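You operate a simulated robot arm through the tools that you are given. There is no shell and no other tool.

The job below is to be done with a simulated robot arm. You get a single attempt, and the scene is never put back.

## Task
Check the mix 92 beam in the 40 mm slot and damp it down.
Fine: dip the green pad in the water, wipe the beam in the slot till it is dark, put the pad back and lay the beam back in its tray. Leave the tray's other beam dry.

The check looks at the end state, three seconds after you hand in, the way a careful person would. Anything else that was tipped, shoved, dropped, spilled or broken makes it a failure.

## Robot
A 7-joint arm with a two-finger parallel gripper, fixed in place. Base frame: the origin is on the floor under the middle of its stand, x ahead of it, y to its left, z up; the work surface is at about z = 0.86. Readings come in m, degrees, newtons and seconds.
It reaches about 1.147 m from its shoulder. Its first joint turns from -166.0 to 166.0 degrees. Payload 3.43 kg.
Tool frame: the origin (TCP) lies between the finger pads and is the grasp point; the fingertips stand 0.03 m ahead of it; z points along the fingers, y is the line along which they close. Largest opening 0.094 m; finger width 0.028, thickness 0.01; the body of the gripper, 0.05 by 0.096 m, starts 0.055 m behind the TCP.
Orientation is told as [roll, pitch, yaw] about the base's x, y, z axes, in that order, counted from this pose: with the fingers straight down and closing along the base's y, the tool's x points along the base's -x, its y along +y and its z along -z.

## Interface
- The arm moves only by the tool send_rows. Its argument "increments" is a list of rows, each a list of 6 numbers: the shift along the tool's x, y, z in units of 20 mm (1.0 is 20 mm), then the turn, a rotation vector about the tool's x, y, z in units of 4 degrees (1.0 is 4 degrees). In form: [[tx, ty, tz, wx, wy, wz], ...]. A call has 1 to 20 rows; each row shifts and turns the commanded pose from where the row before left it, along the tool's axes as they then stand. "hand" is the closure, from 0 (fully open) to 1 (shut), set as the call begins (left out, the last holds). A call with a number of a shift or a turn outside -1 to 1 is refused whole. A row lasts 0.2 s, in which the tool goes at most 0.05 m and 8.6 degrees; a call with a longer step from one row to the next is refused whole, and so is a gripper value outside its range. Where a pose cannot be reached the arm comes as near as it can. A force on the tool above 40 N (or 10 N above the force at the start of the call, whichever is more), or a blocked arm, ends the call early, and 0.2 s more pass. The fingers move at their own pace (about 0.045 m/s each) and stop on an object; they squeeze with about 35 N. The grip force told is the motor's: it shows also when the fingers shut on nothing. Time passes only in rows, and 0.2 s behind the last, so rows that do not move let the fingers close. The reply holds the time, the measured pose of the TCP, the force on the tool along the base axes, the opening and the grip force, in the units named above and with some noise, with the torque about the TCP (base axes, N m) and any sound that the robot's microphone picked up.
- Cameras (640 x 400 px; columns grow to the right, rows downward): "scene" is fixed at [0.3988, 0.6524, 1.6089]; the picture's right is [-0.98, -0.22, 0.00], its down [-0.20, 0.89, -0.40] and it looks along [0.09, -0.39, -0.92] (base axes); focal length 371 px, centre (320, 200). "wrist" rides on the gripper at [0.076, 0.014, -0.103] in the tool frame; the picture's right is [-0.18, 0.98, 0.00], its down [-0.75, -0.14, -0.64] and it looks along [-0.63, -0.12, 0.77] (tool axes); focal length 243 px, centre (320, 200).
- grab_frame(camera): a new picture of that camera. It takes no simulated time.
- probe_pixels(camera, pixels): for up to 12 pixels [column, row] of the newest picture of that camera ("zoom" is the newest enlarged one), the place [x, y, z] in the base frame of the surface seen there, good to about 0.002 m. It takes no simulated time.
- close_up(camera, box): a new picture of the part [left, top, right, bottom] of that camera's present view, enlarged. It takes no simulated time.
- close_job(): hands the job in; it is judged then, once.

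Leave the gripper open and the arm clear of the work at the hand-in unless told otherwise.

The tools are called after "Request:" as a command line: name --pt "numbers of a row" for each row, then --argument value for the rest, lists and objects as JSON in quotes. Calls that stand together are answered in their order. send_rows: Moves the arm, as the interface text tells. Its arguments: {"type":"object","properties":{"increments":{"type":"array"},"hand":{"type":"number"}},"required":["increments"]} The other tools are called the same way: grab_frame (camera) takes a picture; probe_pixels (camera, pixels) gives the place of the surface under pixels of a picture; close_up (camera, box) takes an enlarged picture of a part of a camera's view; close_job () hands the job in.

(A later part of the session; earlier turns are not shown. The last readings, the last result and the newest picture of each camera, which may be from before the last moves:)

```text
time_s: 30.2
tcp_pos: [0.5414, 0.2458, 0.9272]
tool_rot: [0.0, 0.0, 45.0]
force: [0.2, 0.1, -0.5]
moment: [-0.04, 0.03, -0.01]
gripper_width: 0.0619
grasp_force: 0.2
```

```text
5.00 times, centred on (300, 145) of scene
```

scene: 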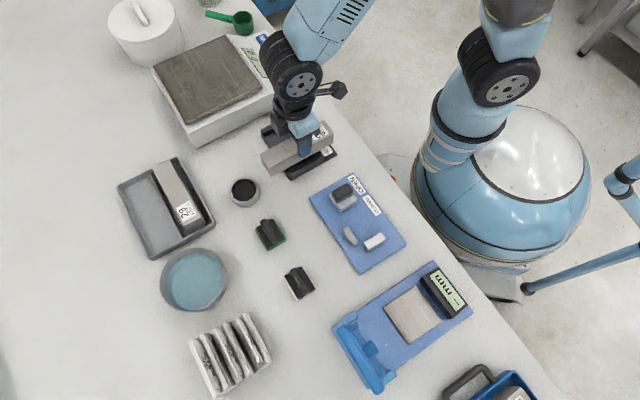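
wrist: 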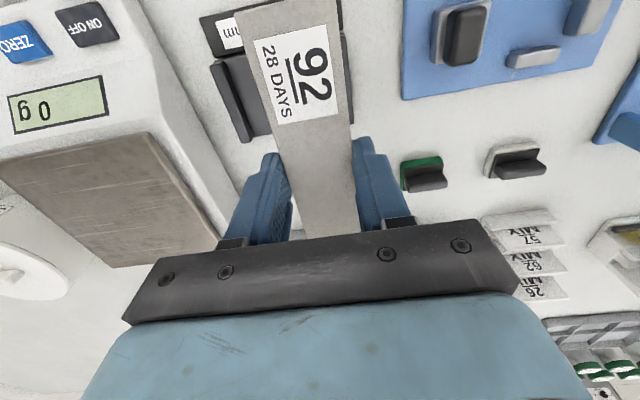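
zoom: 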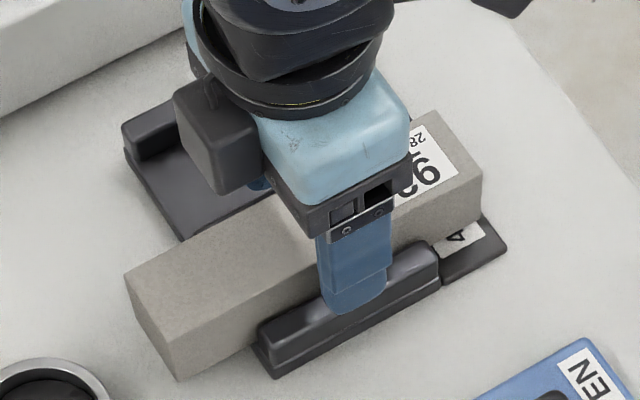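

The beam sits in the 40 mm slot. I rise straight up and turn back towards yaw −45°.

Request:
send_rows --pt "0 0 -0.4 0 0 0" --pt "0 0 -0.8 0 0 0" --pt "0 0 -1 0 0 0" --pt "0 0 -1 0 0 0" --pt "0 0 -1 0 0 0" --pt "0 0 -1 0 0 0" --pt "0 0 -0.8 0 0 0" --pt "0 0 -0.5 0 0 0.5" --pt "0 0 0 0 0 1" --pt "0 0 0 0 0 1" --pt "0 0 0 0 0 1" --pt "0 0 0 0 0 1" --pt "0 0 0 0 0 1" --pt "0 0 0 0 0 1" --pt "0 0 0 0 0 1" --pt "0 0 0 0 0 1" --pt "0 0 0 0 0 1" --pt "0 0 0 0 0 1" --pt "0 0 0 0 0 1"

Request:
send_rows --pt "0 0 0 0 0 1" --pt "0 0 0 0 0 1" --pt "0 0 0 0 0 1" --pt "0 0 0 0 0 1" --pt "0 0 0 0 0 1" --pt "0 0 0 0 0 1" --pt "0 0 0 0 0 1" --pt "0 0 0 0 0 1" --pt "0 0 0 0 0 1" --pt "0 0 0 0 0 1" --pt "0 0 0 0 0 1" --pt "0.8 0.91 0 0 0 0" --pt "0.8 0.91 0 0 0 0" --pt "0.8 0.91 0 0 0 0" --pt "0.8 0.91 0 0 0 0" --pt "0.8 0.91 0 0 0 0" --pt "0.8 0.91 0 0 0 0" --pt "0.8 0.91 0 0 0 0" --pt "0.8 0.91 0 0 0 0" --pt "0 0 0 0 0 0"

Request:
grab_frame --camera "wrist"

Request:
grab_frame --camera "scene"

```text
time_s: 34.2
tcp_pos: [0.5417, 0.2449, 1.0573]
tool_rot: [0.0, 0.0, -1.0]
force: [-0.2, -0.4, -0.4]
moment: [0.04, 0.01, 0.04]
gripper_width: 0.0619
grasp_force: 0.2
```

```text
time_s: 38.4
tcp_pos: [0.5529, 0.44, 1.0587]
tool_rot: [-0.1, -0.1, -45.0]
force: [0.0, -0.5, 0.1]
moment: [0.0, 0.01, 0.04]
gripper_width: 0.0621
grasp_force: 0.0
```

```text
taken
```

wrist: 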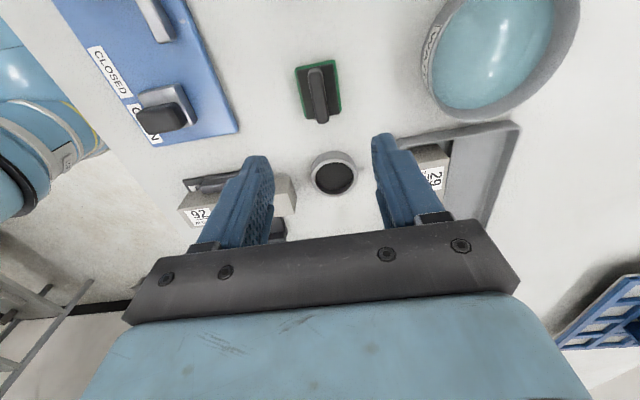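

```text
taken
```

scene: 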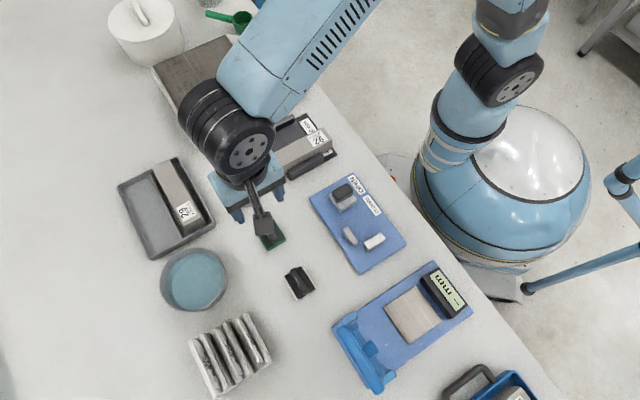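

The green pad shows at about (319,92) in the wrist view, handle running up-down in the picture (along the fingers' closing normal). I zoom in and probe it, and the dish rim.

Request:
close_up --camera "wrist" --box '[270, 50, 370, 130]'

Request:
probe_pixels --camera "zoom" --pixels '[[300, 120], [325, 190], [330, 260], [345, 180], [300, 200], [200, 110], [390, 85], [415, 290], [250, 330], [360, 200], [310, 150], [365, 300]]'

Request:
probe_pixels --camera "wrist" --pixels '[[425, 60], [445, 100], [470, 115], [520, 105], [560, 70], [578, 20], [432, 30], [490, 60], [540, 40]]'

```text
5.00 times, centred on (320, 90) of wrist
```

zoom: 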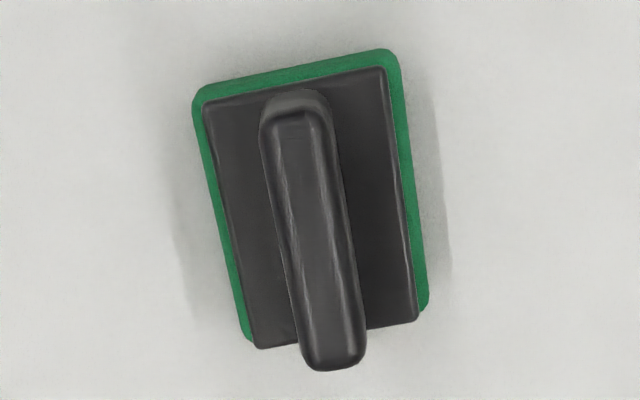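

```text
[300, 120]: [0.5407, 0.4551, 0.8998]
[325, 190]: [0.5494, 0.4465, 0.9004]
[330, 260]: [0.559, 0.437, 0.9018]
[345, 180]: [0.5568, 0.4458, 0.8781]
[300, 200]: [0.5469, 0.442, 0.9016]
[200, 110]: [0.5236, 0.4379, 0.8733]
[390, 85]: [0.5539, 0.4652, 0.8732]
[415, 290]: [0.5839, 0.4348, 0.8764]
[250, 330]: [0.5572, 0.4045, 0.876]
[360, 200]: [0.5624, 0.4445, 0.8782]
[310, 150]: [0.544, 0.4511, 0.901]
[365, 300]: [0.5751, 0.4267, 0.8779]
```

```text
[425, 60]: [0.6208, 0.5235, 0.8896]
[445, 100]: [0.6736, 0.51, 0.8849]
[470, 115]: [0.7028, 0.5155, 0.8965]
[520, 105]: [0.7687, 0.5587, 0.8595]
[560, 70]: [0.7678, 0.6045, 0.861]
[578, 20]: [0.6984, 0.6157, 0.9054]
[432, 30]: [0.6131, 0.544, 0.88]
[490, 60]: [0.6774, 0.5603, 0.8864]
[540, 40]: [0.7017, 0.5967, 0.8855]
```

Handle centre n≈0.702, pad centre n≈0.7005, u≈−0.084, plate top 0.878, handle top 0.9015. I shift u by −3.5 mm and go down to z≈0.93 first.

Request:
send_rows --pt "-0.17 -0.04 0.8 0 0 0" --pt "0 0 1 0 0 0" --pt "0 0 1 0 0 0" --pt "0 0 1 0 0 0" --pt "0 0 1 0 0 0" --pt "0 0 1 0 0 0" --pt "0 0 0.6 0 0 0" --pt "0 0 0 0 0 0"

Request:
grab_frame --camera "wrist"

Request:
close_up --camera "scene" --box '[210, 170, 340, 270]'

```text
time_s: 40.2
tcp_pos: [0.554, 0.4342, 0.9293]
tool_rot: [0.0, 0.0, -45.0]
force: [-0.2, -0.3, 0.2]
moment: [0.0, -0.02, -0.01]
gripper_width: 0.0617
grasp_force: 0.0
```

```text
taken
```

wrist: 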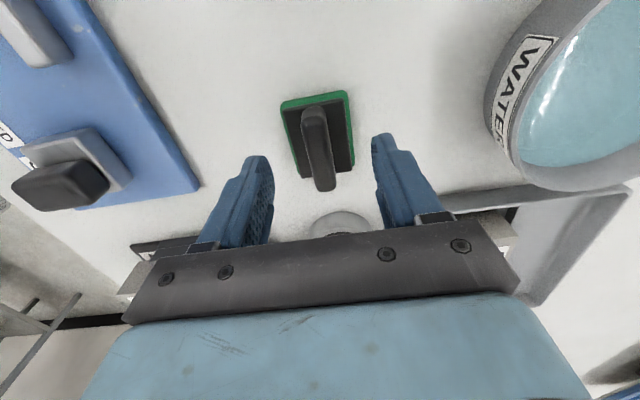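

```text
4.00 times, centred on (275, 220) of scene
```

zoom: 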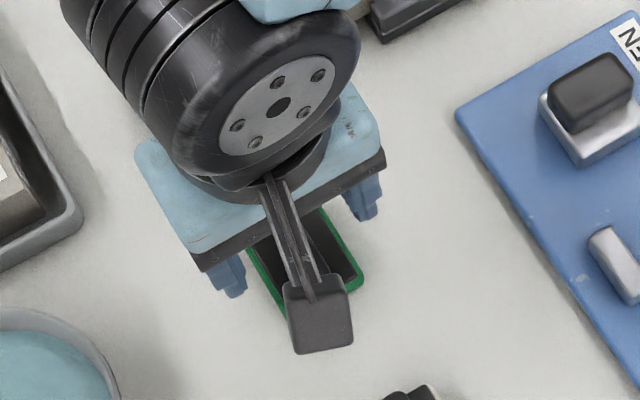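

The handle sits centred between the fingers (handle ≈(318,158), finger axis at (320,158)). I go down 17 mm.

Request:
send_rows --pt "0 0 0.3 0 0 0" --pt "0 0 0.3 0 0 0" --pt "0 0 0.25 0 0 0" --pt "0 0 0 0 0 0"

Request:
grab_frame --camera "wrist"

```text
time_s: 41.2
tcp_pos: [0.5555, 0.436, 0.9126]
tool_rot: [0.0, 0.1, -45.0]
force: [0.9, -0.7, -0.2]
moment: [0.02, 0.0, 0.0]
gripper_width: 0.062
grasp_force: 0.0
```

```text
taken
```

wrist: 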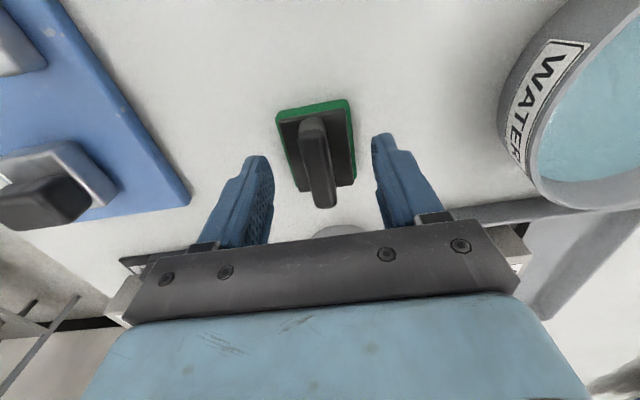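

Clear all round at z 0.9126. I close on the handle.

Request:
send_rows --pt "0 0 0 0 0 0" --pt "0 0 0 0 0 0" --pt "0 0 0 0 0 0" --pt "0 0 0 0 0 0" --pt "0 0 0 0 0 0" --pt "0 0 0 0 0 0" --hand 1

```text
time_s: 42.6
tcp_pos: [0.5556, 0.4349, 0.9113]
tool_rot: [0.1, 0.0, -44.9]
force: [0.4, -0.2, -1.2]
moment: [-0.01, -0.02, 0.0]
gripper_width: 0.0142
grasp_force: 35.2
```

Gripped at 14.2 mm. I lift 100 mm and check that the pad came along.

Request:
send_rows --pt "0 0 -0.3 0 0 0" --pt "0 0 -0.7 0 0 0" --pt "0 0 -1 0 0 0" --pt "0 0 -1 0 0 0" --pt "0 0 -1 0 0 0" --pt "0 0 -1 0 0 0" --pt "0 0 0 0 0 0"

Request:
grab_frame --camera "wrist"

Request:
grab_frame --camera "scene"

```text
time_s: 44.2
tcp_pos: [0.5547, 0.437, 1.0128]
tool_rot: [-0.2, 0.0, -44.9]
force: [0.0, -0.5, 0.1]
moment: [0.02, 0.01, 0.03]
gripper_width: 0.0139
grasp_force: 34.9
```

```text
taken
```

wrist: 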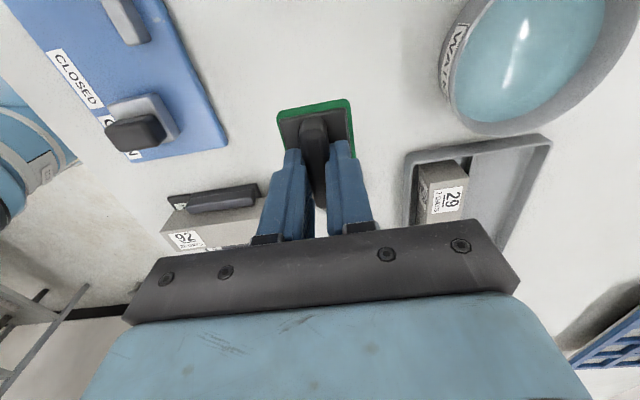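

```text
taken
```

scene: 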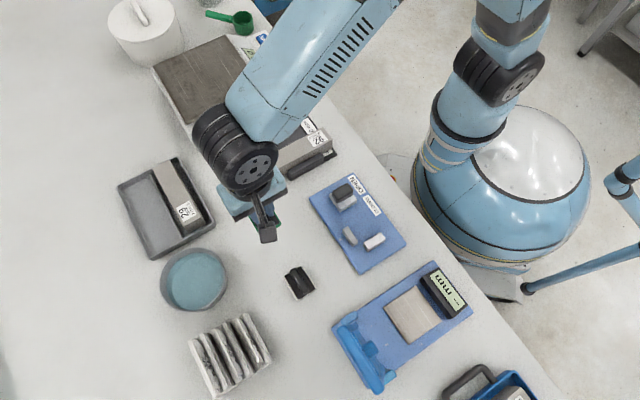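

The green pad is in the grip. I carry it over the dish centre (n=0.871, u=−0.072).

Request:
send_rows --pt "0.04 0.5 0 0 0 0" --pt "0.07 1 0 0 0 0" --pt "0.07 1 0 0 0 0" --pt "0.07 1 0 0 0 0" --pt "0.07 1 0 0 0 0" --pt "0.07 1 0 0 0 0" --pt "0.07 1 0 0 0 0" --pt "0.07 1 0 0 0 0" --pt "0.07 1 0 0 0 0" --pt "0 0 0 0 0 0"

Request:
grab_frame --camera "wrist"

Request:
close_up --camera "scene" --box '[110, 190, 270, 320]'

```text
time_s: 46.4
tcp_pos: [0.6673, 0.5642, 1.0121]
tool_rot: [0.0, 0.0, -45.0]
force: [0.8, -0.3, -0.5]
moment: [0.0, 0.02, 0.02]
gripper_width: 0.0137
grasp_force: 35.2
```

```text
taken
```

wrist: 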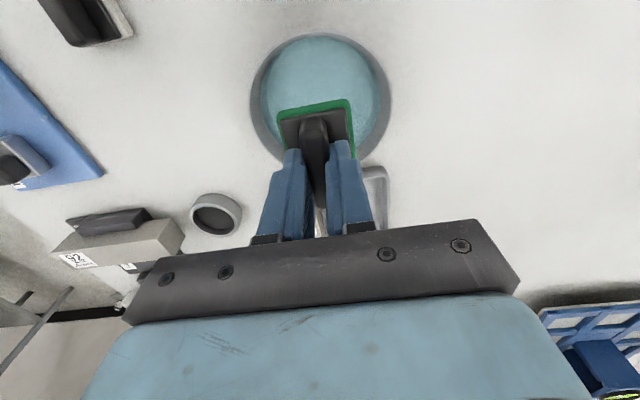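

```text
3.08 times, centred on (190, 255) of scene
```

zoom: 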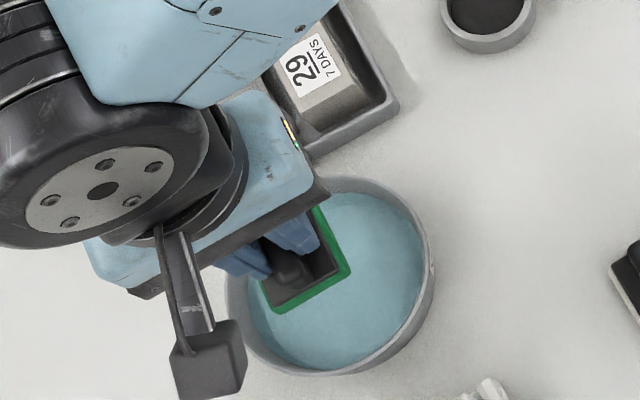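

The pad is centred over the water. I lower slowly by 88 mm until the green sponge is under the surface but off the bottom.

Request:
send_rows --pt "0 0 0.8 0 0 0" --pt "0 0 0.8 0 0 0" --pt "0 0 0.8 0 0 0" --pt "0 0 0.6 0 0 0" --pt "0 0 0.4 0 0 0" --pt "0 0 0.3 0 0 0" --pt "0 0 0.3 0 0 0" --pt "0 0 0.2 0 0 0" --pt "0 0 0.2 0 0 0" --pt "0 0 0 0 0 0" --pt "0 0 0 0 0 0"

Request:
grab_frame --camera "wrist"

Request:
close_up --camera "scene" --box '[110, 190, 270, 320]'

```text
time_s: 48.8
tcp_pos: [0.6665, 0.5656, 0.9231]
tool_rot: [0.0, -0.1, -44.9]
force: [-0.3, 0.2, 0.0]
moment: [0.0, -0.03, 0.0]
gripper_width: 0.014
grasp_force: 34.7
```

```text
taken
```

wrist: 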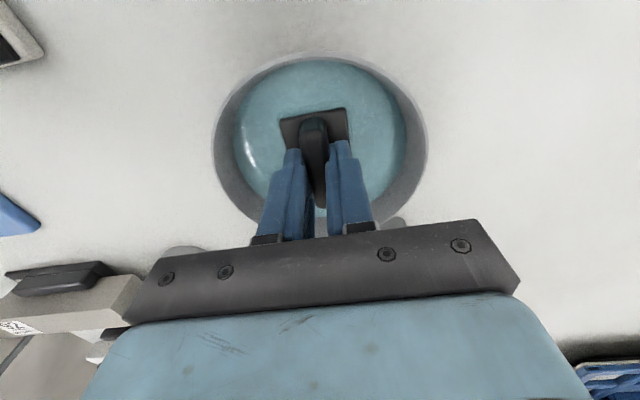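

```text
3.08 times, centred on (190, 255) of scene
```

zoom: 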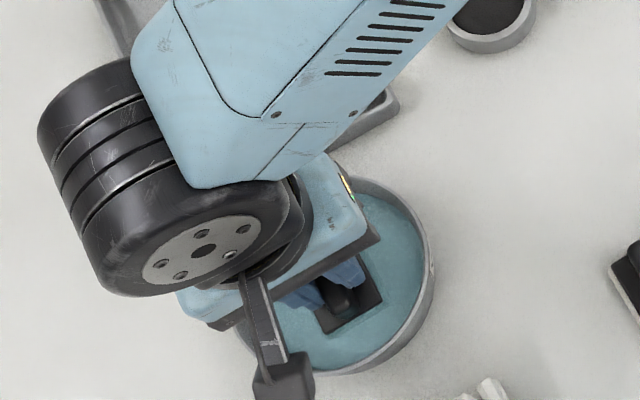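

The green sponge is fully under water. I hold it a second more, then raise it just clear of the surface and let it drip over the dish.

Request:
send_rows --pt "0 0 0 0 0 0" --pt "0 0 0 0 0 0" --pt "0 0 0 0 0 0" --pt "0 0 0 0 0 0" --pt "0 0 -0.3 0 0 0" --pt "0 0 -0.4 0 0 0" --pt "0 0 -0.4 0 0 0" --pt "0 0 -0.4 0 0 0" --pt "0 0 -0.4 0 0 0" --pt "0 0 -0.4 0 0 0" --pt "0 0 0 0 0 0" --pt "0 0 0 0 0 0" --pt "0 0 0 0 0 0" --pt "0 0 0 0 0 0" --pt "0 0 0 0 0 0" --pt "0 0 0 0 0 0" --pt "0 0 0 0 0 0" --pt "0 0 0 0 0 0" --pt "0 0 0 0 0 0" --pt "0 0 0 0 0 0"

Request:
grab_frame --camera "wrist"

```text
time_s: 53.0
tcp_pos: [0.6689, 0.5639, 0.9712]
tool_rot: [0.0, 0.0, -44.9]
force: [-0.7, 0.3, -0.6]
moment: [0.01, -0.01, 0.01]
gripper_width: 0.0144
grasp_force: 35.1
```

```text
taken
```

wrist: 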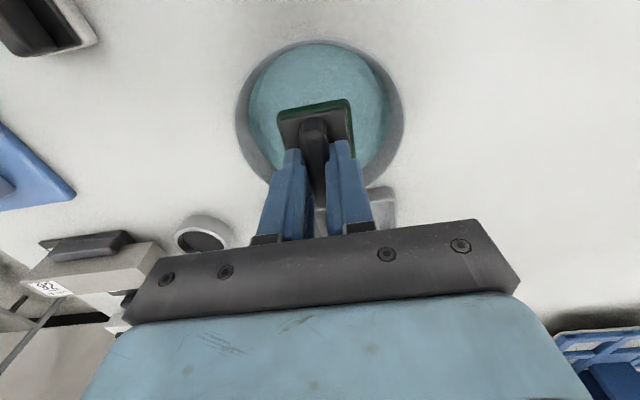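

The sponge is dark (wet) now. I raise and carry it on a path that stays clear of the tray and the cup to above the far half of the beam (n≈0.60, u≈−0.208).

Request:
send_rows --pt "0 0 -1 0 0 0" --pt "0 0 -1 0 0 0" --pt "-0.156 -0.96 0 0 0 0" --pt "-0.156 -0.96 0 0 0 0" --pt "-0.156 -0.96 0 0 0 0" --pt "-0.156 -0.96 0 0 0 0" --pt "-0.156 -0.96 0 0 0 0" --pt "-0.156 -0.96 0 0 0 0" --pt "-0.156 -0.96 0 0 0 0" --pt "-0.156 -0.96 0 0 0 0" --pt "-0.156 -0.96 0 0 0 0" --pt "-0.156 -0.96 0 0 0 0" --pt "-0.156 -0.96 0 0 0 0" --pt "-0.156 -0.96 0 0 0 0" --pt "-0.985 -0.4 0 0 0 0" --pt "-0.985 -0.4 0 0 0 0" --pt "-0.985 -0.4 0 0 0 0" --pt "-0.985 -0.4 0 0 0 0" --pt "-0.985 -0.4 0 0 0 0" --pt "0 0 0 0 0 0"

Request:
grab_frame --camera "wrist"

Request:
grab_frame --camera "scene"

Request:
close_up --camera "scene" --box '[230, 80, 360, 190]'

```text
time_s: 57.2
tcp_pos: [0.5723, 0.2783, 1.0108]
tool_rot: [0.0, 0.0, -45.0]
force: [0.8, -0.5, -0.7]
moment: [0.0, 0.02, 0.01]
gripper_width: 0.0139
grasp_force: 34.6
```

```text
taken
```

wrist: 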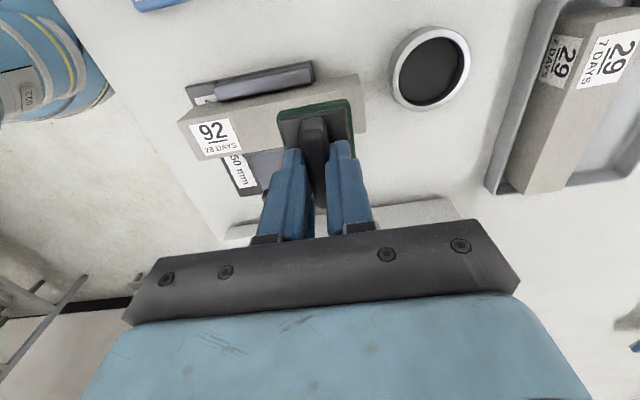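

```text
taken
```

scene: 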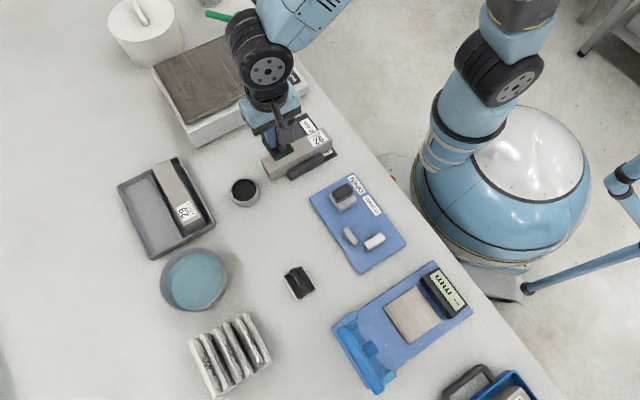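

```text
3.64 times, centred on (295, 135) of scene
```

zoom: 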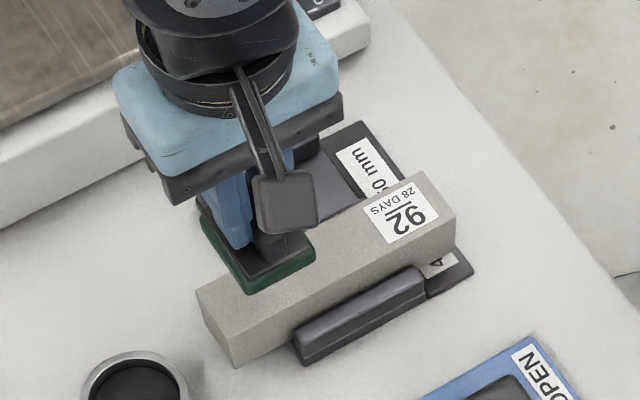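

The pad hangs above the far half of beam 92. I probe the beam's top corners to plan the strokes.

Request:
probe_pixels --camera "zoom" --pixels '[[200, 290], [222, 322], [420, 176], [452, 207], [300, 282], [340, 240], [240, 350], [270, 310], [430, 200], [350, 215], [405, 290], [320, 325]]'

Request:
close_up --camera "wrist" --box '[170, 50, 380, 181]'

Request:
probe_pixels --camera "zoom" --pixels '[[40, 240], [80, 325], [250, 180], [320, 270], [560, 85], [585, 160], [540, 100], [560, 230], [150, 180], [200, 290], [60, 220], [100, 310]]'

```text
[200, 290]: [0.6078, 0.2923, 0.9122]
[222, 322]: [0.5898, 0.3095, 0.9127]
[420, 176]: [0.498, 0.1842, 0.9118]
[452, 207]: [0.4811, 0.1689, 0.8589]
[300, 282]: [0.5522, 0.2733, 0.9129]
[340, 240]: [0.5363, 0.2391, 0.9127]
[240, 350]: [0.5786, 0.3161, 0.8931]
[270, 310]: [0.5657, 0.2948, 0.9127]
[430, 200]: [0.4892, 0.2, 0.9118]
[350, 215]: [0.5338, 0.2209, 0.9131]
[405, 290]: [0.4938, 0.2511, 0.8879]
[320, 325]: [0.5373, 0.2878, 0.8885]
```

```text
3.05 times, centred on (275, 116) of wrist
```

zoom: 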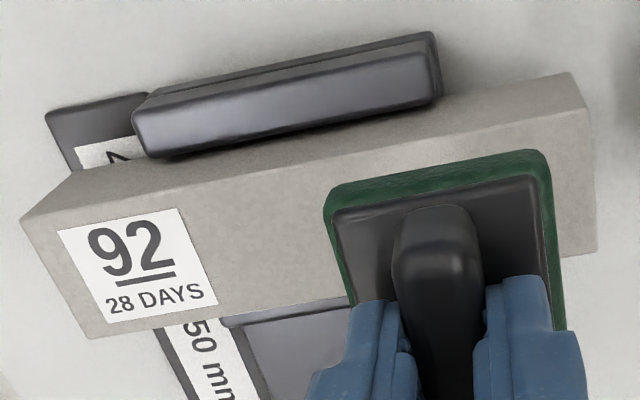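

```text
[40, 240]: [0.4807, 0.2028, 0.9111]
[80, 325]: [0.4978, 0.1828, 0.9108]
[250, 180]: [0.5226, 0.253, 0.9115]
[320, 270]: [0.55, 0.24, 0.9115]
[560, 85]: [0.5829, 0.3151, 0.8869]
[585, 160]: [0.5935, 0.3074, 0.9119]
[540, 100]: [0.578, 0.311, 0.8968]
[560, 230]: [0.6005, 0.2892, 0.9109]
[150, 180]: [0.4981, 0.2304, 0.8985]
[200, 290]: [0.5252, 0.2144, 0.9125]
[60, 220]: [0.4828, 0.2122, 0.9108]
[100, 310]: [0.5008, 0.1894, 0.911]
```

Beam top is at z 0.912, n from 0.479 to 0.638. I move the pad over the middle (n≈0.5585) and down to just above contact.

Request:
send_rows --pt "0 -1 0 0 0 0" --pt "0 -1.0 0 0 0 0" --pt "0 -0.08 0.4 0 0 0" --pt "0 0 0.6 0 0 0" --pt "0 0 0.6 0 0 0" --pt "0 0 0.5 0 0 0" --pt "0 0 0 0 0 0"

Request:
close_up --camera "scene" --box '[240, 90, 360, 190]'

```text
time_s: 58.8
tcp_pos: [0.5416, 0.2472, 0.967]
tool_rot: [0.0, 0.0, -45.0]
force: [0.0, -0.7, -0.7]
moment: [-0.01, 0.03, 0.0]
gripper_width: 0.0139
grasp_force: 35.2
```

```text
4.00 times, centred on (300, 140) of scene
```

zoom: 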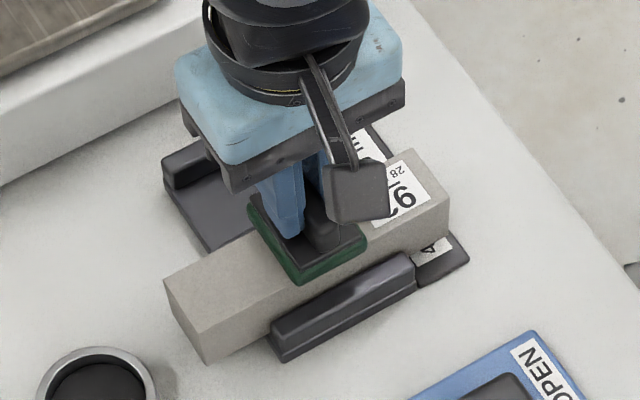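

Pad is just above the beam at z 0.967. I lower by 1 mm steps to find contact.

Request:
send_rows --pt "0 0 0.05 0 0 0" --pt "0 0 0.05 0 0 0" --pt "0 0 0.05 0 0 0" --pt "0 0 0 0 0 0"

```text
time_s: 59.8
tcp_pos: [0.5421, 0.2474, 0.9661]
tool_rot: [-0.1, 0.0, -45.1]
force: [-0.6, 0.2, -0.6]
moment: [0.04, 0.02, -0.01]
gripper_width: 0.0137
grasp_force: 35.6
```

No contact yet (force ≈−0.6). I continue by 1 mm at a time.

Request:
send_rows --pt "0 0 0.05 0 0 0" --pt "0 0 0 0 0 0"

Request:
send_rows --pt "0 0 0.05 0 0 0" --pt "0 0 0 0 0 0"

```text
time_s: 60.4
tcp_pos: [0.5436, 0.2482, 0.9643]
tool_rot: [0.0, 0.0, -45.0]
force: [-0.5, -0.5, 2.9]
moment: [-0.04, -0.01, -0.02]
gripper_width: 0.0139
grasp_force: 35.2
```

```text
time_s: 61.0
tcp_pos: [0.5423, 0.2468, 0.9643]
tool_rot: [0.1, 0.0, -45.0]
force: [0.7, 0.8, 25.0]
moment: [0.02, 0.01, 0.02]
gripper_width: 0.0139
grasp_force: 35.5
```

Stiff contact: 3 N then 25 N in 1 mm. I back off 0.8 mm to a light press.

Request:
send_rows --pt "0 0 -0.04 0 0 0" --pt "0 0 0 0 0 0"

```text
time_s: 61.6
tcp_pos: [0.5428, 0.2476, 0.9644]
tool_rot: [-0.1, 0.0, -45.0]
force: [2.3, 0.8, 13.5]
moment: [0.02, -0.11, -0.02]
gripper_width: 0.0139
grasp_force: 35.6
```

Still 13.5 N; I back off another 0.4 mm for a gentler press.

Request:
send_rows --pt "0 0 -0.02 0 0 0" --pt "0 0 0 0 0 0"

```text
time_s: 62.2
tcp_pos: [0.5422, 0.2466, 0.9637]
tool_rot: [0.0, 0.0, -45.0]
force: [-3.9, 1.1, 6.5]
moment: [0.1, 0.14, 0.02]
gripper_width: 0.0144
grasp_force: 35.4
```

6.5 N press. I sweep gently 50 mm towards the far end (+n).

Request:
send_rows --pt "0 0.3 0 0 0 0" --pt "0 0.4 0 0 0 0" --pt "0 0.4 0 0 0 0" --pt "0 0.4 0 0 0 0" --pt "0 0.4 0 0 0 0" --pt "0 0.4 0 0 0 0" --pt "0 0.2 0 0 0 0" --pt "0 0 0 0 0 0"

Request:
close_up --camera "scene" --box '[240, 90, 360, 190]'

```text
time_s: 64.0
tcp_pos: [0.5775, 0.2831, 0.9653]
tool_rot: [0.0, 0.0, -45.1]
force: [-1.3, -0.9, 2.6]
moment: [-0.03, 0.03, -0.01]
gripper_width: 0.0138
grasp_force: 35.4
```

```text
4.00 times, centred on (300, 140) of scene
```

zoom: 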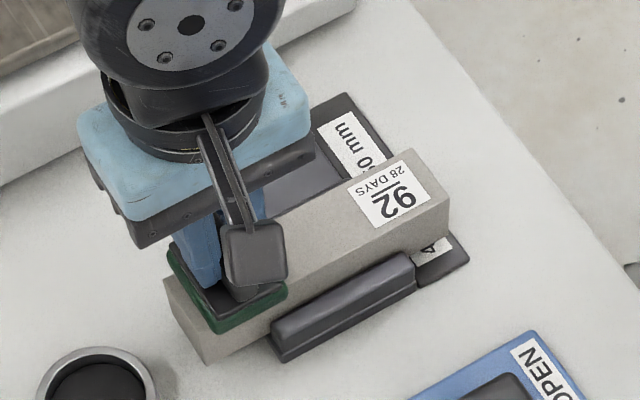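

No visible darkening yet and the beam has not shifted. I sweep back along the whole length to the near end (−n), 112 mm.

Request:
send_rows --pt "0 -0.2 0.01 0 0 0" --pt "0 -0.4 0 0 0 0" --pt "0 -0.4 0 0 0 0" --pt "0 -0.4 0 0 0 0" --pt "0 -0.4 0 0 0 0" --pt "0 -0.4 0 0 0 0" --pt "0 -0.4 0 0 0 0" --pt "0 -0.4 0 0 0 0" --pt "0 -0.4 0 0 0 0" --pt "0 -0.4 0 0 0 0" --pt "0 -0.4 0 0 0 0" --pt "0 -0.4 0 0 0 0" --pt "0 -0.4 0 0 0 0" --pt "0 -0.4 0 0 0 0" --pt "0 -0.2 0 0 0 0" --pt "0 0 0 0 0 0"

Request:
close_up --camera "scene" --box '[240, 90, 360, 190]'

Request:
grab_frame --camera "wrist"

```text
time_s: 67.4
tcp_pos: [0.4984, 0.2034, 0.9661]
tool_rot: [-0.1, 0.0, -45.0]
force: [0.6, 0.6, 0.9]
moment: [-0.01, 0.03, -0.01]
gripper_width: 0.0139
grasp_force: 35.4
```

```text
4.00 times, centred on (300, 140) of scene
```

zoom: 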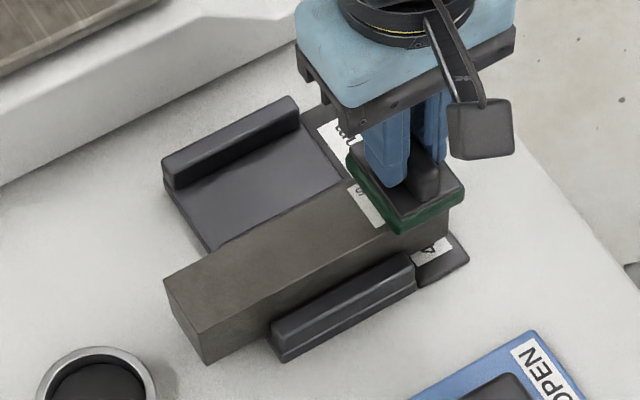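

```text
taken
```

wrist: 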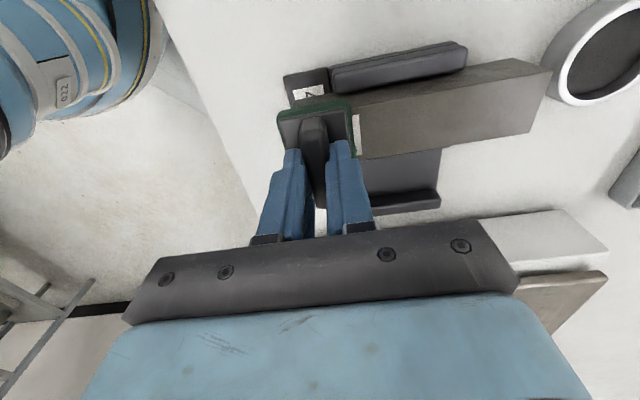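

The beam has turned clearly darker all over. I do one more light full stroke back to the far end to be thorough, then lift off and compare.

Request:
send_rows --pt "0 0.2 0.02 0 0 0" --pt "0 0.4 0 0 0 0" --pt "0 0.4 0 0 0 0" --pt "0 0.4 0 0 0 0" --pt "0 0.4 0 0 0 0" --pt "0 0.4 0 0 0 0" --pt "0 0.4 0 0 0 0" --pt "0 0.4 0 0 0 0" --pt "0 0.4 0 0 0 0" --pt "0 0.4 0 0 0 0" --pt "0 0.4 0 0 0 0" --pt "0 0.4 0 0 0 0" --pt "0 0.4 0 0 0 0" --pt "0 0.4 0 0 0 0" --pt "0 0.2 0 0 0 0" --pt "0 0 0 0 0 0"

Request:
close_up --camera "scene" --box '[240, 90, 360, 190]'

```text
time_s: 70.8
tcp_pos: [0.5776, 0.2826, 0.9642]
tool_rot: [0.0, 0.0, -45.0]
force: [-0.2, -0.5, 0.5]
moment: [-0.02, 0.06, -0.02]
gripper_width: 0.014
grasp_force: 35.1
```

```text
4.00 times, centred on (300, 140) of scene
```

zoom: 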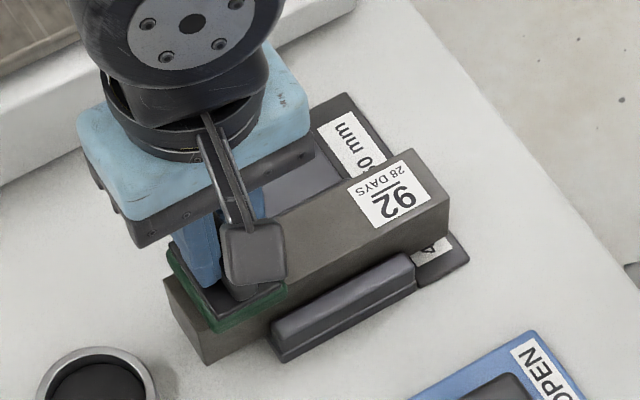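

Beam 92 is uniformly dark. I lift the pad off and carry it back to above its original spot (relative moves traced back: +4.60 n, +6.197 u).

Request:
send_rows --pt "0 0 -0.4 0 0 0" --pt "0 0 -1 0 0 0" --pt "0 0 -1 0 0 0" --pt "0.885 0.657 0 0 0 0" --pt "0.885 0.657 0 0 0 0" --pt "0.885 0.657 0 0 0 0" --pt "0.885 0.657 0 0 0 0" --pt "0.885 0.657 0 0 0 0" --pt "0.885 0.657 0 0 0 0" --pt "0.887 0.658 0 0 0 0" --pt "0 0 0 0 0 0"

Request:
grab_frame --camera "scene"

Request:
close_up --camera "scene" --box '[240, 90, 360, 190]'

Request:
grab_frame --camera "wrist"

```text
time_s: 73.2
tcp_pos: [0.5544, 0.4359, 1.0125]
tool_rot: [0.0, -0.1, -45.0]
force: [-0.8, 0.3, -0.3]
moment: [-0.01, -0.01, 0.02]
gripper_width: 0.0141
grasp_force: 35.1
```

```text
taken
```

scene: 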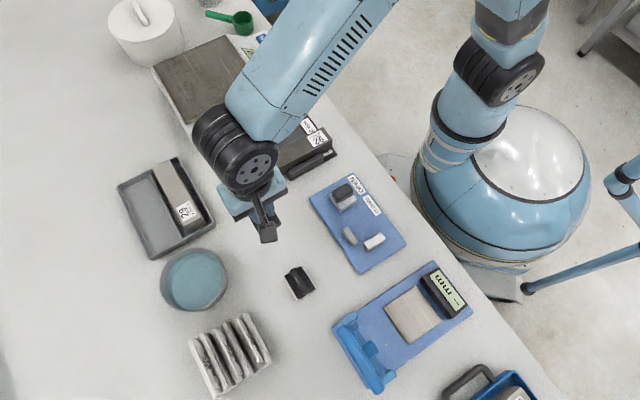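

```text
4.00 times, centred on (300, 140) of scene
```

zoom: 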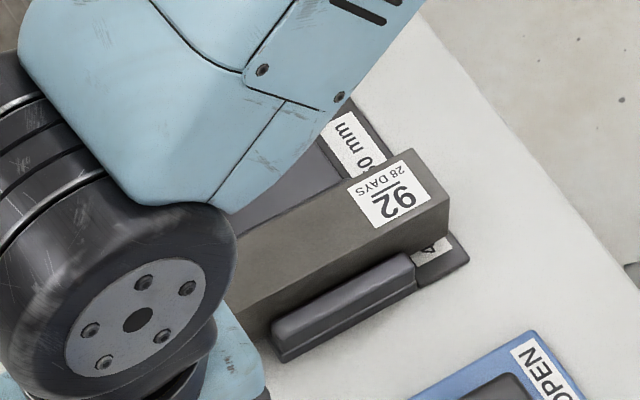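

```text
taken
```

wrist: 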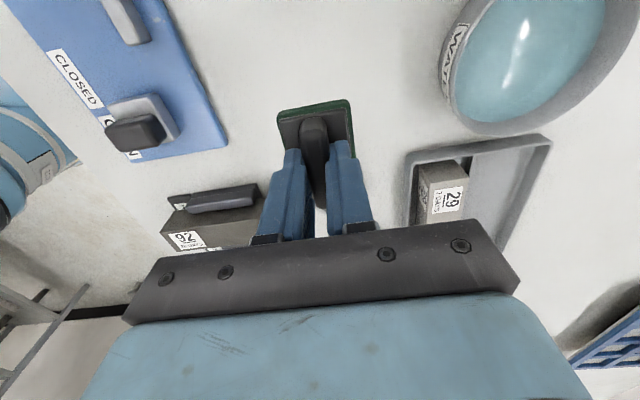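

The wrist view matches the one right after lifting the pad. I lower to about 2 mm above the table.

Request:
send_rows --pt "0 0 0.8 0 0 0" --pt "0 0 0.9 0 0 0" --pt "0 0 0.9 0 0 0" --pt "0 0 0.9 0 0 0" --pt "0 0 0.6 0 0 0" --pt "0 0 0.4 0 0 0" --pt "0 0 0.3 0 0 0" --pt "0 0 0.08 0 0 0" --pt "0 0 0 0 0 0"

Request:
send_rows --pt "0 0 0.04 0 0 0" --pt "0 0 0.03 0 0 0" --pt "0 0 0 0 0 0"

```text
time_s: 75.2
tcp_pos: [0.5535, 0.4351, 0.9149]
tool_rot: [0.0, 0.1, -44.9]
force: [-0.9, -1.1, 0.2]
moment: [-0.03, 0.0, 0.01]
gripper_width: 0.0139
grasp_force: 35.0
```

```text
time_s: 76.0
tcp_pos: [0.5547, 0.4357, 0.914]
tool_rot: [-0.1, 0.0, -45.1]
force: [0.4, -0.2, -0.2]
moment: [0.02, 0.01, 0.0]
gripper_width: 0.014
grasp_force: 34.5
```

No contact yet. I lower in 0.6 mm steps.

Request:
send_rows --pt "0 0 0.03 0 0 0" --pt "0 0 0 0 0 0"

Request:
send_rows --pt "0 0 0.03 0 0 0" --pt "0 0 0 0 0 0"

```text
time_s: 76.6
tcp_pos: [0.5531, 0.4352, 0.9118]
tool_rot: [0.0, 0.1, -45.0]
force: [-0.3, 0.0, -0.5]
moment: [-0.01, 0.0, 0.0]
gripper_width: 0.014
grasp_force: 35.2
```

```text
time_s: 77.2
tcp_pos: [0.5533, 0.4354, 0.9121]
tool_rot: [-0.1, 0.0, -45.0]
force: [-2.5, -3.3, 10.2]
moment: [-0.12, 0.04, -0.01]
gripper_width: 0.0137
grasp_force: 34.4
```

Touchdown (10 N). I ease 0.4 mm and open the fingers to about 62 mm.

Request:
send_rows --pt "0 0 -0.02 0 0 0" --pt "0 0 0 0 0 0"

Request:
send_rows --pt "0 0 0 0 0 0" --pt "0 0 0 0 0 0" --pt "0 0 0 0 0 0" --pt "0 0 0 0 0 0" --pt "0 0 0 0 0 0" --hand 0.34

Request:
grab_frame --camera "wrist"

```text
time_s: 77.8
tcp_pos: [0.5545, 0.4353, 0.9113]
tool_rot: [0.0, 0.0, -44.9]
force: [-0.7, -1.0, 3.8]
moment: [-0.05, -0.01, -0.03]
gripper_width: 0.0139
grasp_force: 35.5
```

```text
time_s: 79.0
tcp_pos: [0.5551, 0.436, 0.9117]
tool_rot: [0.0, 0.1, -45.0]
force: [0.0, -0.5, 0.4]
moment: [-0.02, 0.0, -0.03]
gripper_width: 0.062
grasp_force: 0.0
```

```text
taken
```

wrist: 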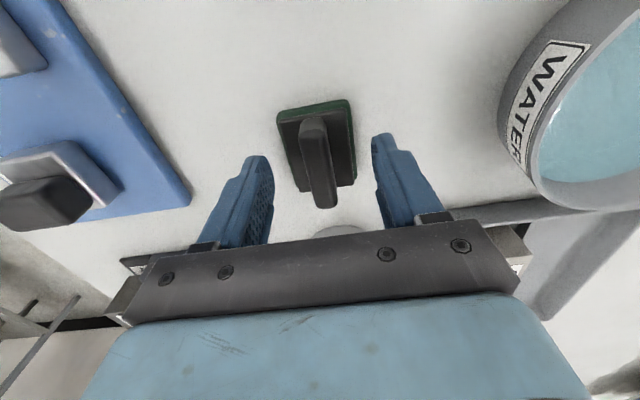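

The pad stands back in place. I rise, travel back over the slot and begin turning to yaw +45°.

Request:
send_rows --pt "0 0 -0.4 0 0 0" --pt "0 0 -0.86 0 0 0" --pt "0 0 -1 0 0 0" --pt "0 0 -1 0 0 0" --pt "0 0 -1 0 0 0" --pt "0 0 -1 0 0 0" --pt "0 0 -1 0 0 0" --pt "0 0 -1 0 0 0" --pt "-0.779 -0.905 0 0 0 0" --pt "-0.779 -0.905 0 0 0 0" --pt "-0.779 -0.905 0 0 0 0" --pt "-0.779 -0.905 0 0 0 0" --pt "-0.779 -0.905 0 0 0 0" --pt "-0.779 -0.905 0 0 0 0" --pt "-0.779 -0.905 0 0 0 0" --pt "-0.777 -0.905 0 0 0 0" --pt "0 0 0 0 0 -0.5" --pt "0 0 0 0 0 -1" --pt "0 0 0 0 0 -1" --pt "0 0 0 0 0 -1"

Request:
send_rows --pt "0 0 0 0 0 -1" --pt "0 0 0 0 0 -1" --pt "0 0 0 0 0 -1" --pt "0 0 0 0 0 -1" --pt "0 0 0 0 0 -1" --pt "0 0 0 0 0 -1" --pt "0 0 0 0 0 -1" --pt "0 0 0 0 0 -1" --pt "0 0 0 0 0 -1" --pt "0 0 0 0 0 -1" --pt "0 0 0 0 0 -1" --pt "0 0 0 0 0 -1" --pt "0 0 0 0 0 -1" --pt "0 0 0 0 0 -1" --pt "0 0 0 0 0 -1" --pt "0 0 0 0 0 -1" --pt "0 0 0 0 0 -1" --pt "0 0 0 0 0 -1" --pt "0 0 0 0 0 -1" --pt "0 0 0 0 0 0"

Request:
grab_frame --camera "wrist"

Request:
close_up --camera "scene" --box '[200, 90, 360, 260]'

```text
time_s: 83.2
tcp_pos: [0.5402, 0.2444, 1.0558]
tool_rot: [0.0, 0.0, -30.9]
force: [-0.3, -1.0, -0.1]
moment: [0.02, 0.02, 0.0]
gripper_width: 0.062
grasp_force: 0.1
```

```text
time_s: 87.4
tcp_pos: [0.5411, 0.2458, 1.0579]
tool_rot: [0.0, 0.1, 45.1]
force: [0.5, -0.5, 1.5]
moment: [0.03, -0.02, 0.03]
gripper_width: 0.0616
grasp_force: 0.0
```

```text
taken
```

wrist: 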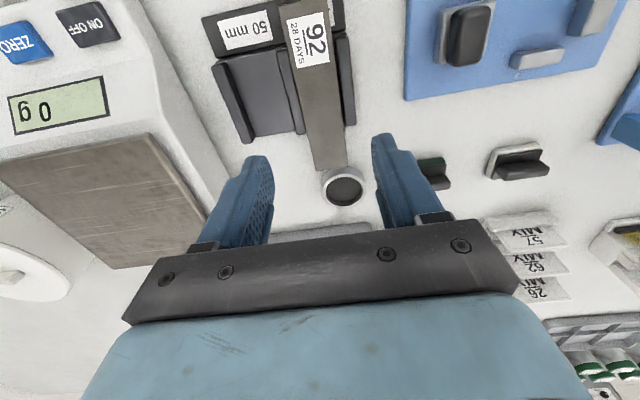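

```text
2.35 times, centred on (280, 175) of scene
```

zoom: 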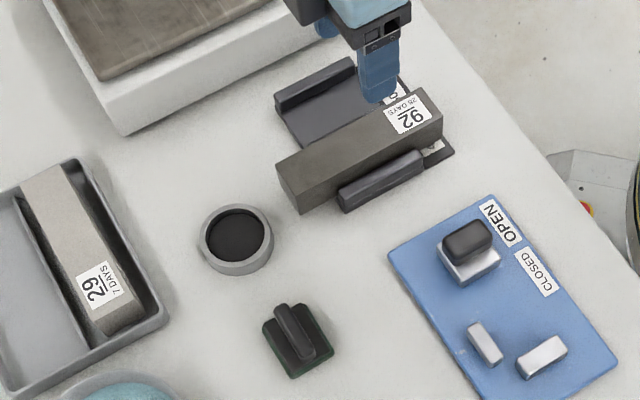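

I'm back over beam 92, which is dark and lies straight in its slot; the pad is back at its place. I probe the beam's ends and edges in the wrist view to grip at its middle.

Request:
close_up --camera "wrist" --box '[250, 0, 390, 180]'

Request:
probe_pixels --camera "wrist" --pixels '[[290, 10], [325, 5], [317, 168], [341, 165], [300, 80], [335, 80], [308, 120], [339, 120], [288, 5], [329, 168], [345, 165], [312, 150]]'

```text
2.22 times, centred on (320, 90) of wrist
```

zoom: 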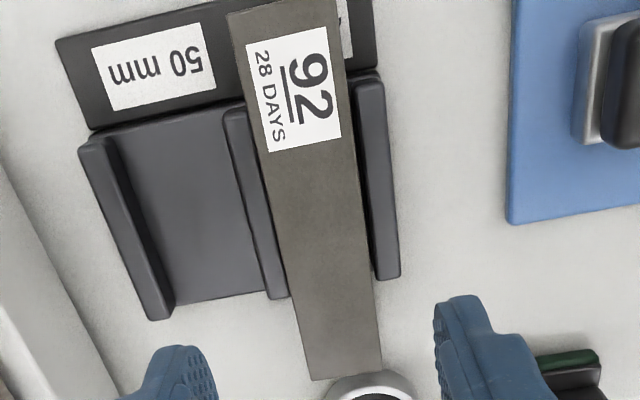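

```text
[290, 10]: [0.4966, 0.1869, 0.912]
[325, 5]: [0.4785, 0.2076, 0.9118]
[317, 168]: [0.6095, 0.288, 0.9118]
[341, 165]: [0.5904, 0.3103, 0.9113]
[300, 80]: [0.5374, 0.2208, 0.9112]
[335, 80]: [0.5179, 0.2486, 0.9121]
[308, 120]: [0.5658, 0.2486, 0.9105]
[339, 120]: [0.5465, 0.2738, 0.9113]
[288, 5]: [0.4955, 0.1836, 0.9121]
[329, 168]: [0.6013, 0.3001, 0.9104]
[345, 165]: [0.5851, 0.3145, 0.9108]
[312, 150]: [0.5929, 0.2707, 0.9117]
```

Beam centre n≈0.558, u≈−0.208; the tool is at n 0.556, u −0.209, good. I go down to the same height where I let it go.

Request:
send_rows --pt "0 0 0.6 0 0 0" --pt "0 0 1 0 0 0" --pt "0 0 1 0 0 0" --pt "0 0 1 0 0 0" --pt "0 0 1 0 0 0" --pt "0 0 0.8 0 0 0" --pt "0 0 0.6 0 0 0" --pt "0 0 0.4 0 0 0" --pt "0 0 0.1 0 0 0" --pt "0 0 0 0 0 0"

Request:
send_rows --pt "0 0 0 0 0 0" --pt "0 0 0 0 0 0" --pt "0 0 0 0 0 0" --pt "0 0 0 0 0 0" --pt "0 0 0 0 0 0" --hand 1

```text
time_s: 89.6
tcp_pos: [0.5409, 0.2451, 0.9281]
tool_rot: [0.1, 0.1, 45.1]
force: [0.0, 0.4, 0.0]
moment: [-0.03, 0.01, 0.02]
gripper_width: 0.0618
grasp_force: 0.0
```

```text
time_s: 90.8
tcp_pos: [0.5404, 0.2451, 0.9272]
tool_rot: [0.0, 0.1, 45.0]
force: [0.0, -0.4, -0.2]
moment: [-0.06, 0.0, -0.01]
gripper_width: 0.0395
grasp_force: 34.6
```

Gripped at 39.5 mm, no side force. I lift straight up slowly 130 mm out of the slot.

Request:
send_rows --pt "0 0 -0.2 0 0 0" --pt "0 0 -0.3 0 0 0" --pt "0 0 -0.4 0 0 0" --pt "0 0 -0.6 0 0 0" --pt "0 0 -0.9 0 0 0" --pt "0 0 -1 0 0 0" --pt "0 0 -1 0 0 0" --pt "0 0 -1 0 0 0" --pt "0 0 -0.8 0 0 0" --pt "0 0 -0.4 0 0 0" --pt "0 0 0 0 0 0"

Request:
grab_frame --camera "wrist"

Request:
close_up --camera "scene" --box '[200, 70, 360, 200]'

```text
time_s: 93.2
tcp_pos: [0.5411, 0.2465, 1.0577]
tool_rot: [-0.1, 0.0, 45.0]
force: [-0.5, 1.1, -5.7]
moment: [0.0, 0.03, 0.01]
gripper_width: 0.0398
grasp_force: 34.4
```

```text
taken
```

wrist: 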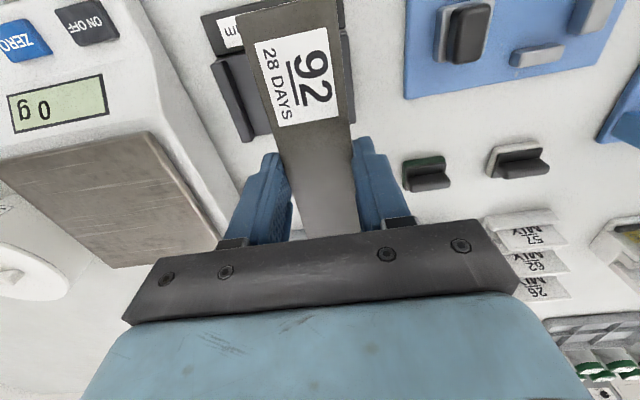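

```text
3.08 times, centred on (280, 135) of scene
```

zoom: 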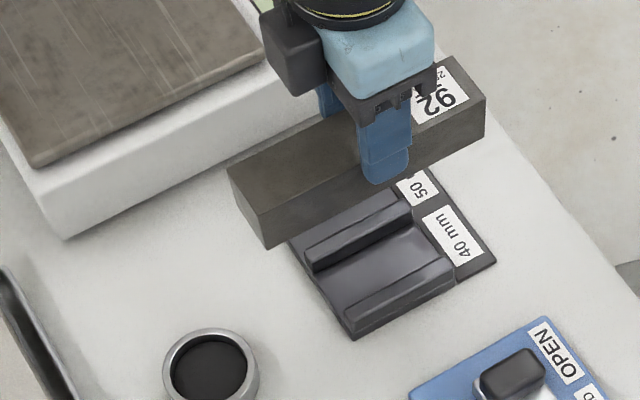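

Beam 92 is held, dark and free. I turn back by −90° over the gauge.

Request:
send_rows --pt "0 0 0 0 0 0.5" --pt "0 0 0 0 0 1" --pt "0 0 0 0 0 1" --pt "0 0 0 0 0 1" --pt "0 0 0 0 0 1" --pt "0 0 0 0 0 1" --pt "0 0 0 0 0 1" --pt "0 0 0 0 0 1" --pt "0 0 0 0 0 1" --pt "0 0 0 0 0 1" --pt "0 0 0 0 0 1" --pt "0 0 0 0 0 1" --pt "0 0 0 0 0 1" --pt "0 0 0 0 0 1" --pt "0 0 0 0 0 1" --pt "0 0 0 0 0 1" --pt "0 0 0 0 0 1" --pt "0 0 0 0 0 1" --pt "0 0 0 0 0 1" --pt "0 0 0 0 0 1"

Request:
send_rows --pt "0 0 0 0 0 1" --pt "0 0 0 0 0 1" --pt "0 0 0 0 0 1" --pt "0.714 0.911 0 0 0 0" --pt "0.714 0.911 0 0 0 0" --pt "0.714 0.911 0 0 0 0" --pt "0.714 0.911 0 0 0 0" --pt "0.714 0.911 0 0 0 0" --pt "0.714 0.911 0 0 0 0" --pt "0.714 0.911 0 0 0 0" --pt "0.714 0.911 0 0 0 0" --pt "0.714 0.911 0 0 0 0" --pt "0 0 0 0 0 0"

```text
time_s: 97.4
tcp_pos: [0.541, 0.2453, 1.0588]
tool_rot: [0.0, 0.0, -33.1]
force: [0.3, -0.8, -5.6]
moment: [0.01, 0.01, 0.02]
gripper_width: 0.0398
grasp_force: 34.7
```

```text
time_s: 100.2
tcp_pos: [0.5667, 0.4515, 1.059]
tool_rot: [0.0, 0.0, -45.0]
force: [-0.1, -0.2, -6.3]
moment: [0.0, -0.03, 0.0]
gripper_width: 0.0395
grasp_force: 35.6
```

At yaw −45°, n 0.720, u −0.081. I go round so the wet beam doesn't pass over the other beam: first along n to 0.8965, then along −u towards its compartment.

Request:
send_rows --pt "0 0.98 0 0 0 0" --pt "0 0.98 0 0 0 0" --pt "0 0.98 0 0 0 0" --pt "0 0.98 0 0 0 0" --pt "0 0.98 0 0 0 0" --pt "0 0.98 0 0 0 0" --pt "0 0.98 0 0 0 0" --pt "0 0.98 0 0 0 0" --pt "0 0.98 0 0 0 0" --pt "-0.97 0 0 0 0 0" --pt "-0.97 0 0 0 0 0" --pt "-0.97 0 0 0 0 0" --pt "-0.97 0 0 0 0 0" --pt "-0.97 0 0 0 0 0" --pt "-0.97 0 0 0 0 0" --pt "-0.97 0 0 0 0 0" --pt "-0.97 0 0 0 0 0" --pt "-0.97 0 0 0 0 0" --pt "0 0 0 0 0 0"

Request:
grab_frame --camera "wrist"

Request:
close_up --camera "scene" --box '[80, 130, 240, 260]'

```text
time_s: 104.2
tcp_pos: [0.8144, 0.452, 1.0574]
tool_rot: [0.0, 0.1, -45.0]
force: [0.2, -0.2, -5.9]
moment: [0.02, 0.0, 0.04]
gripper_width: 0.0395
grasp_force: 35.0
```

```text
taken
```

wrist: 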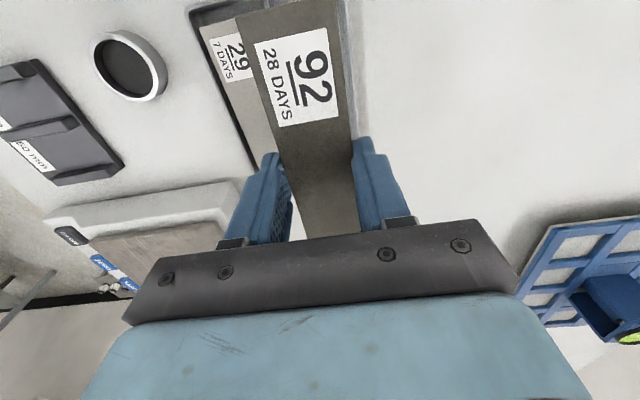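

```text
3.08 times, centred on (160, 195) of scene
```

zoom: 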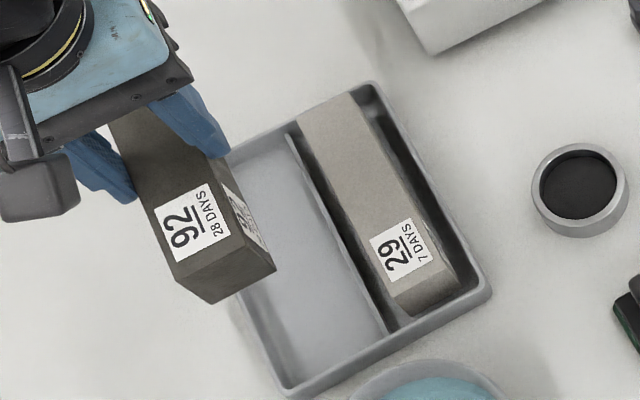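

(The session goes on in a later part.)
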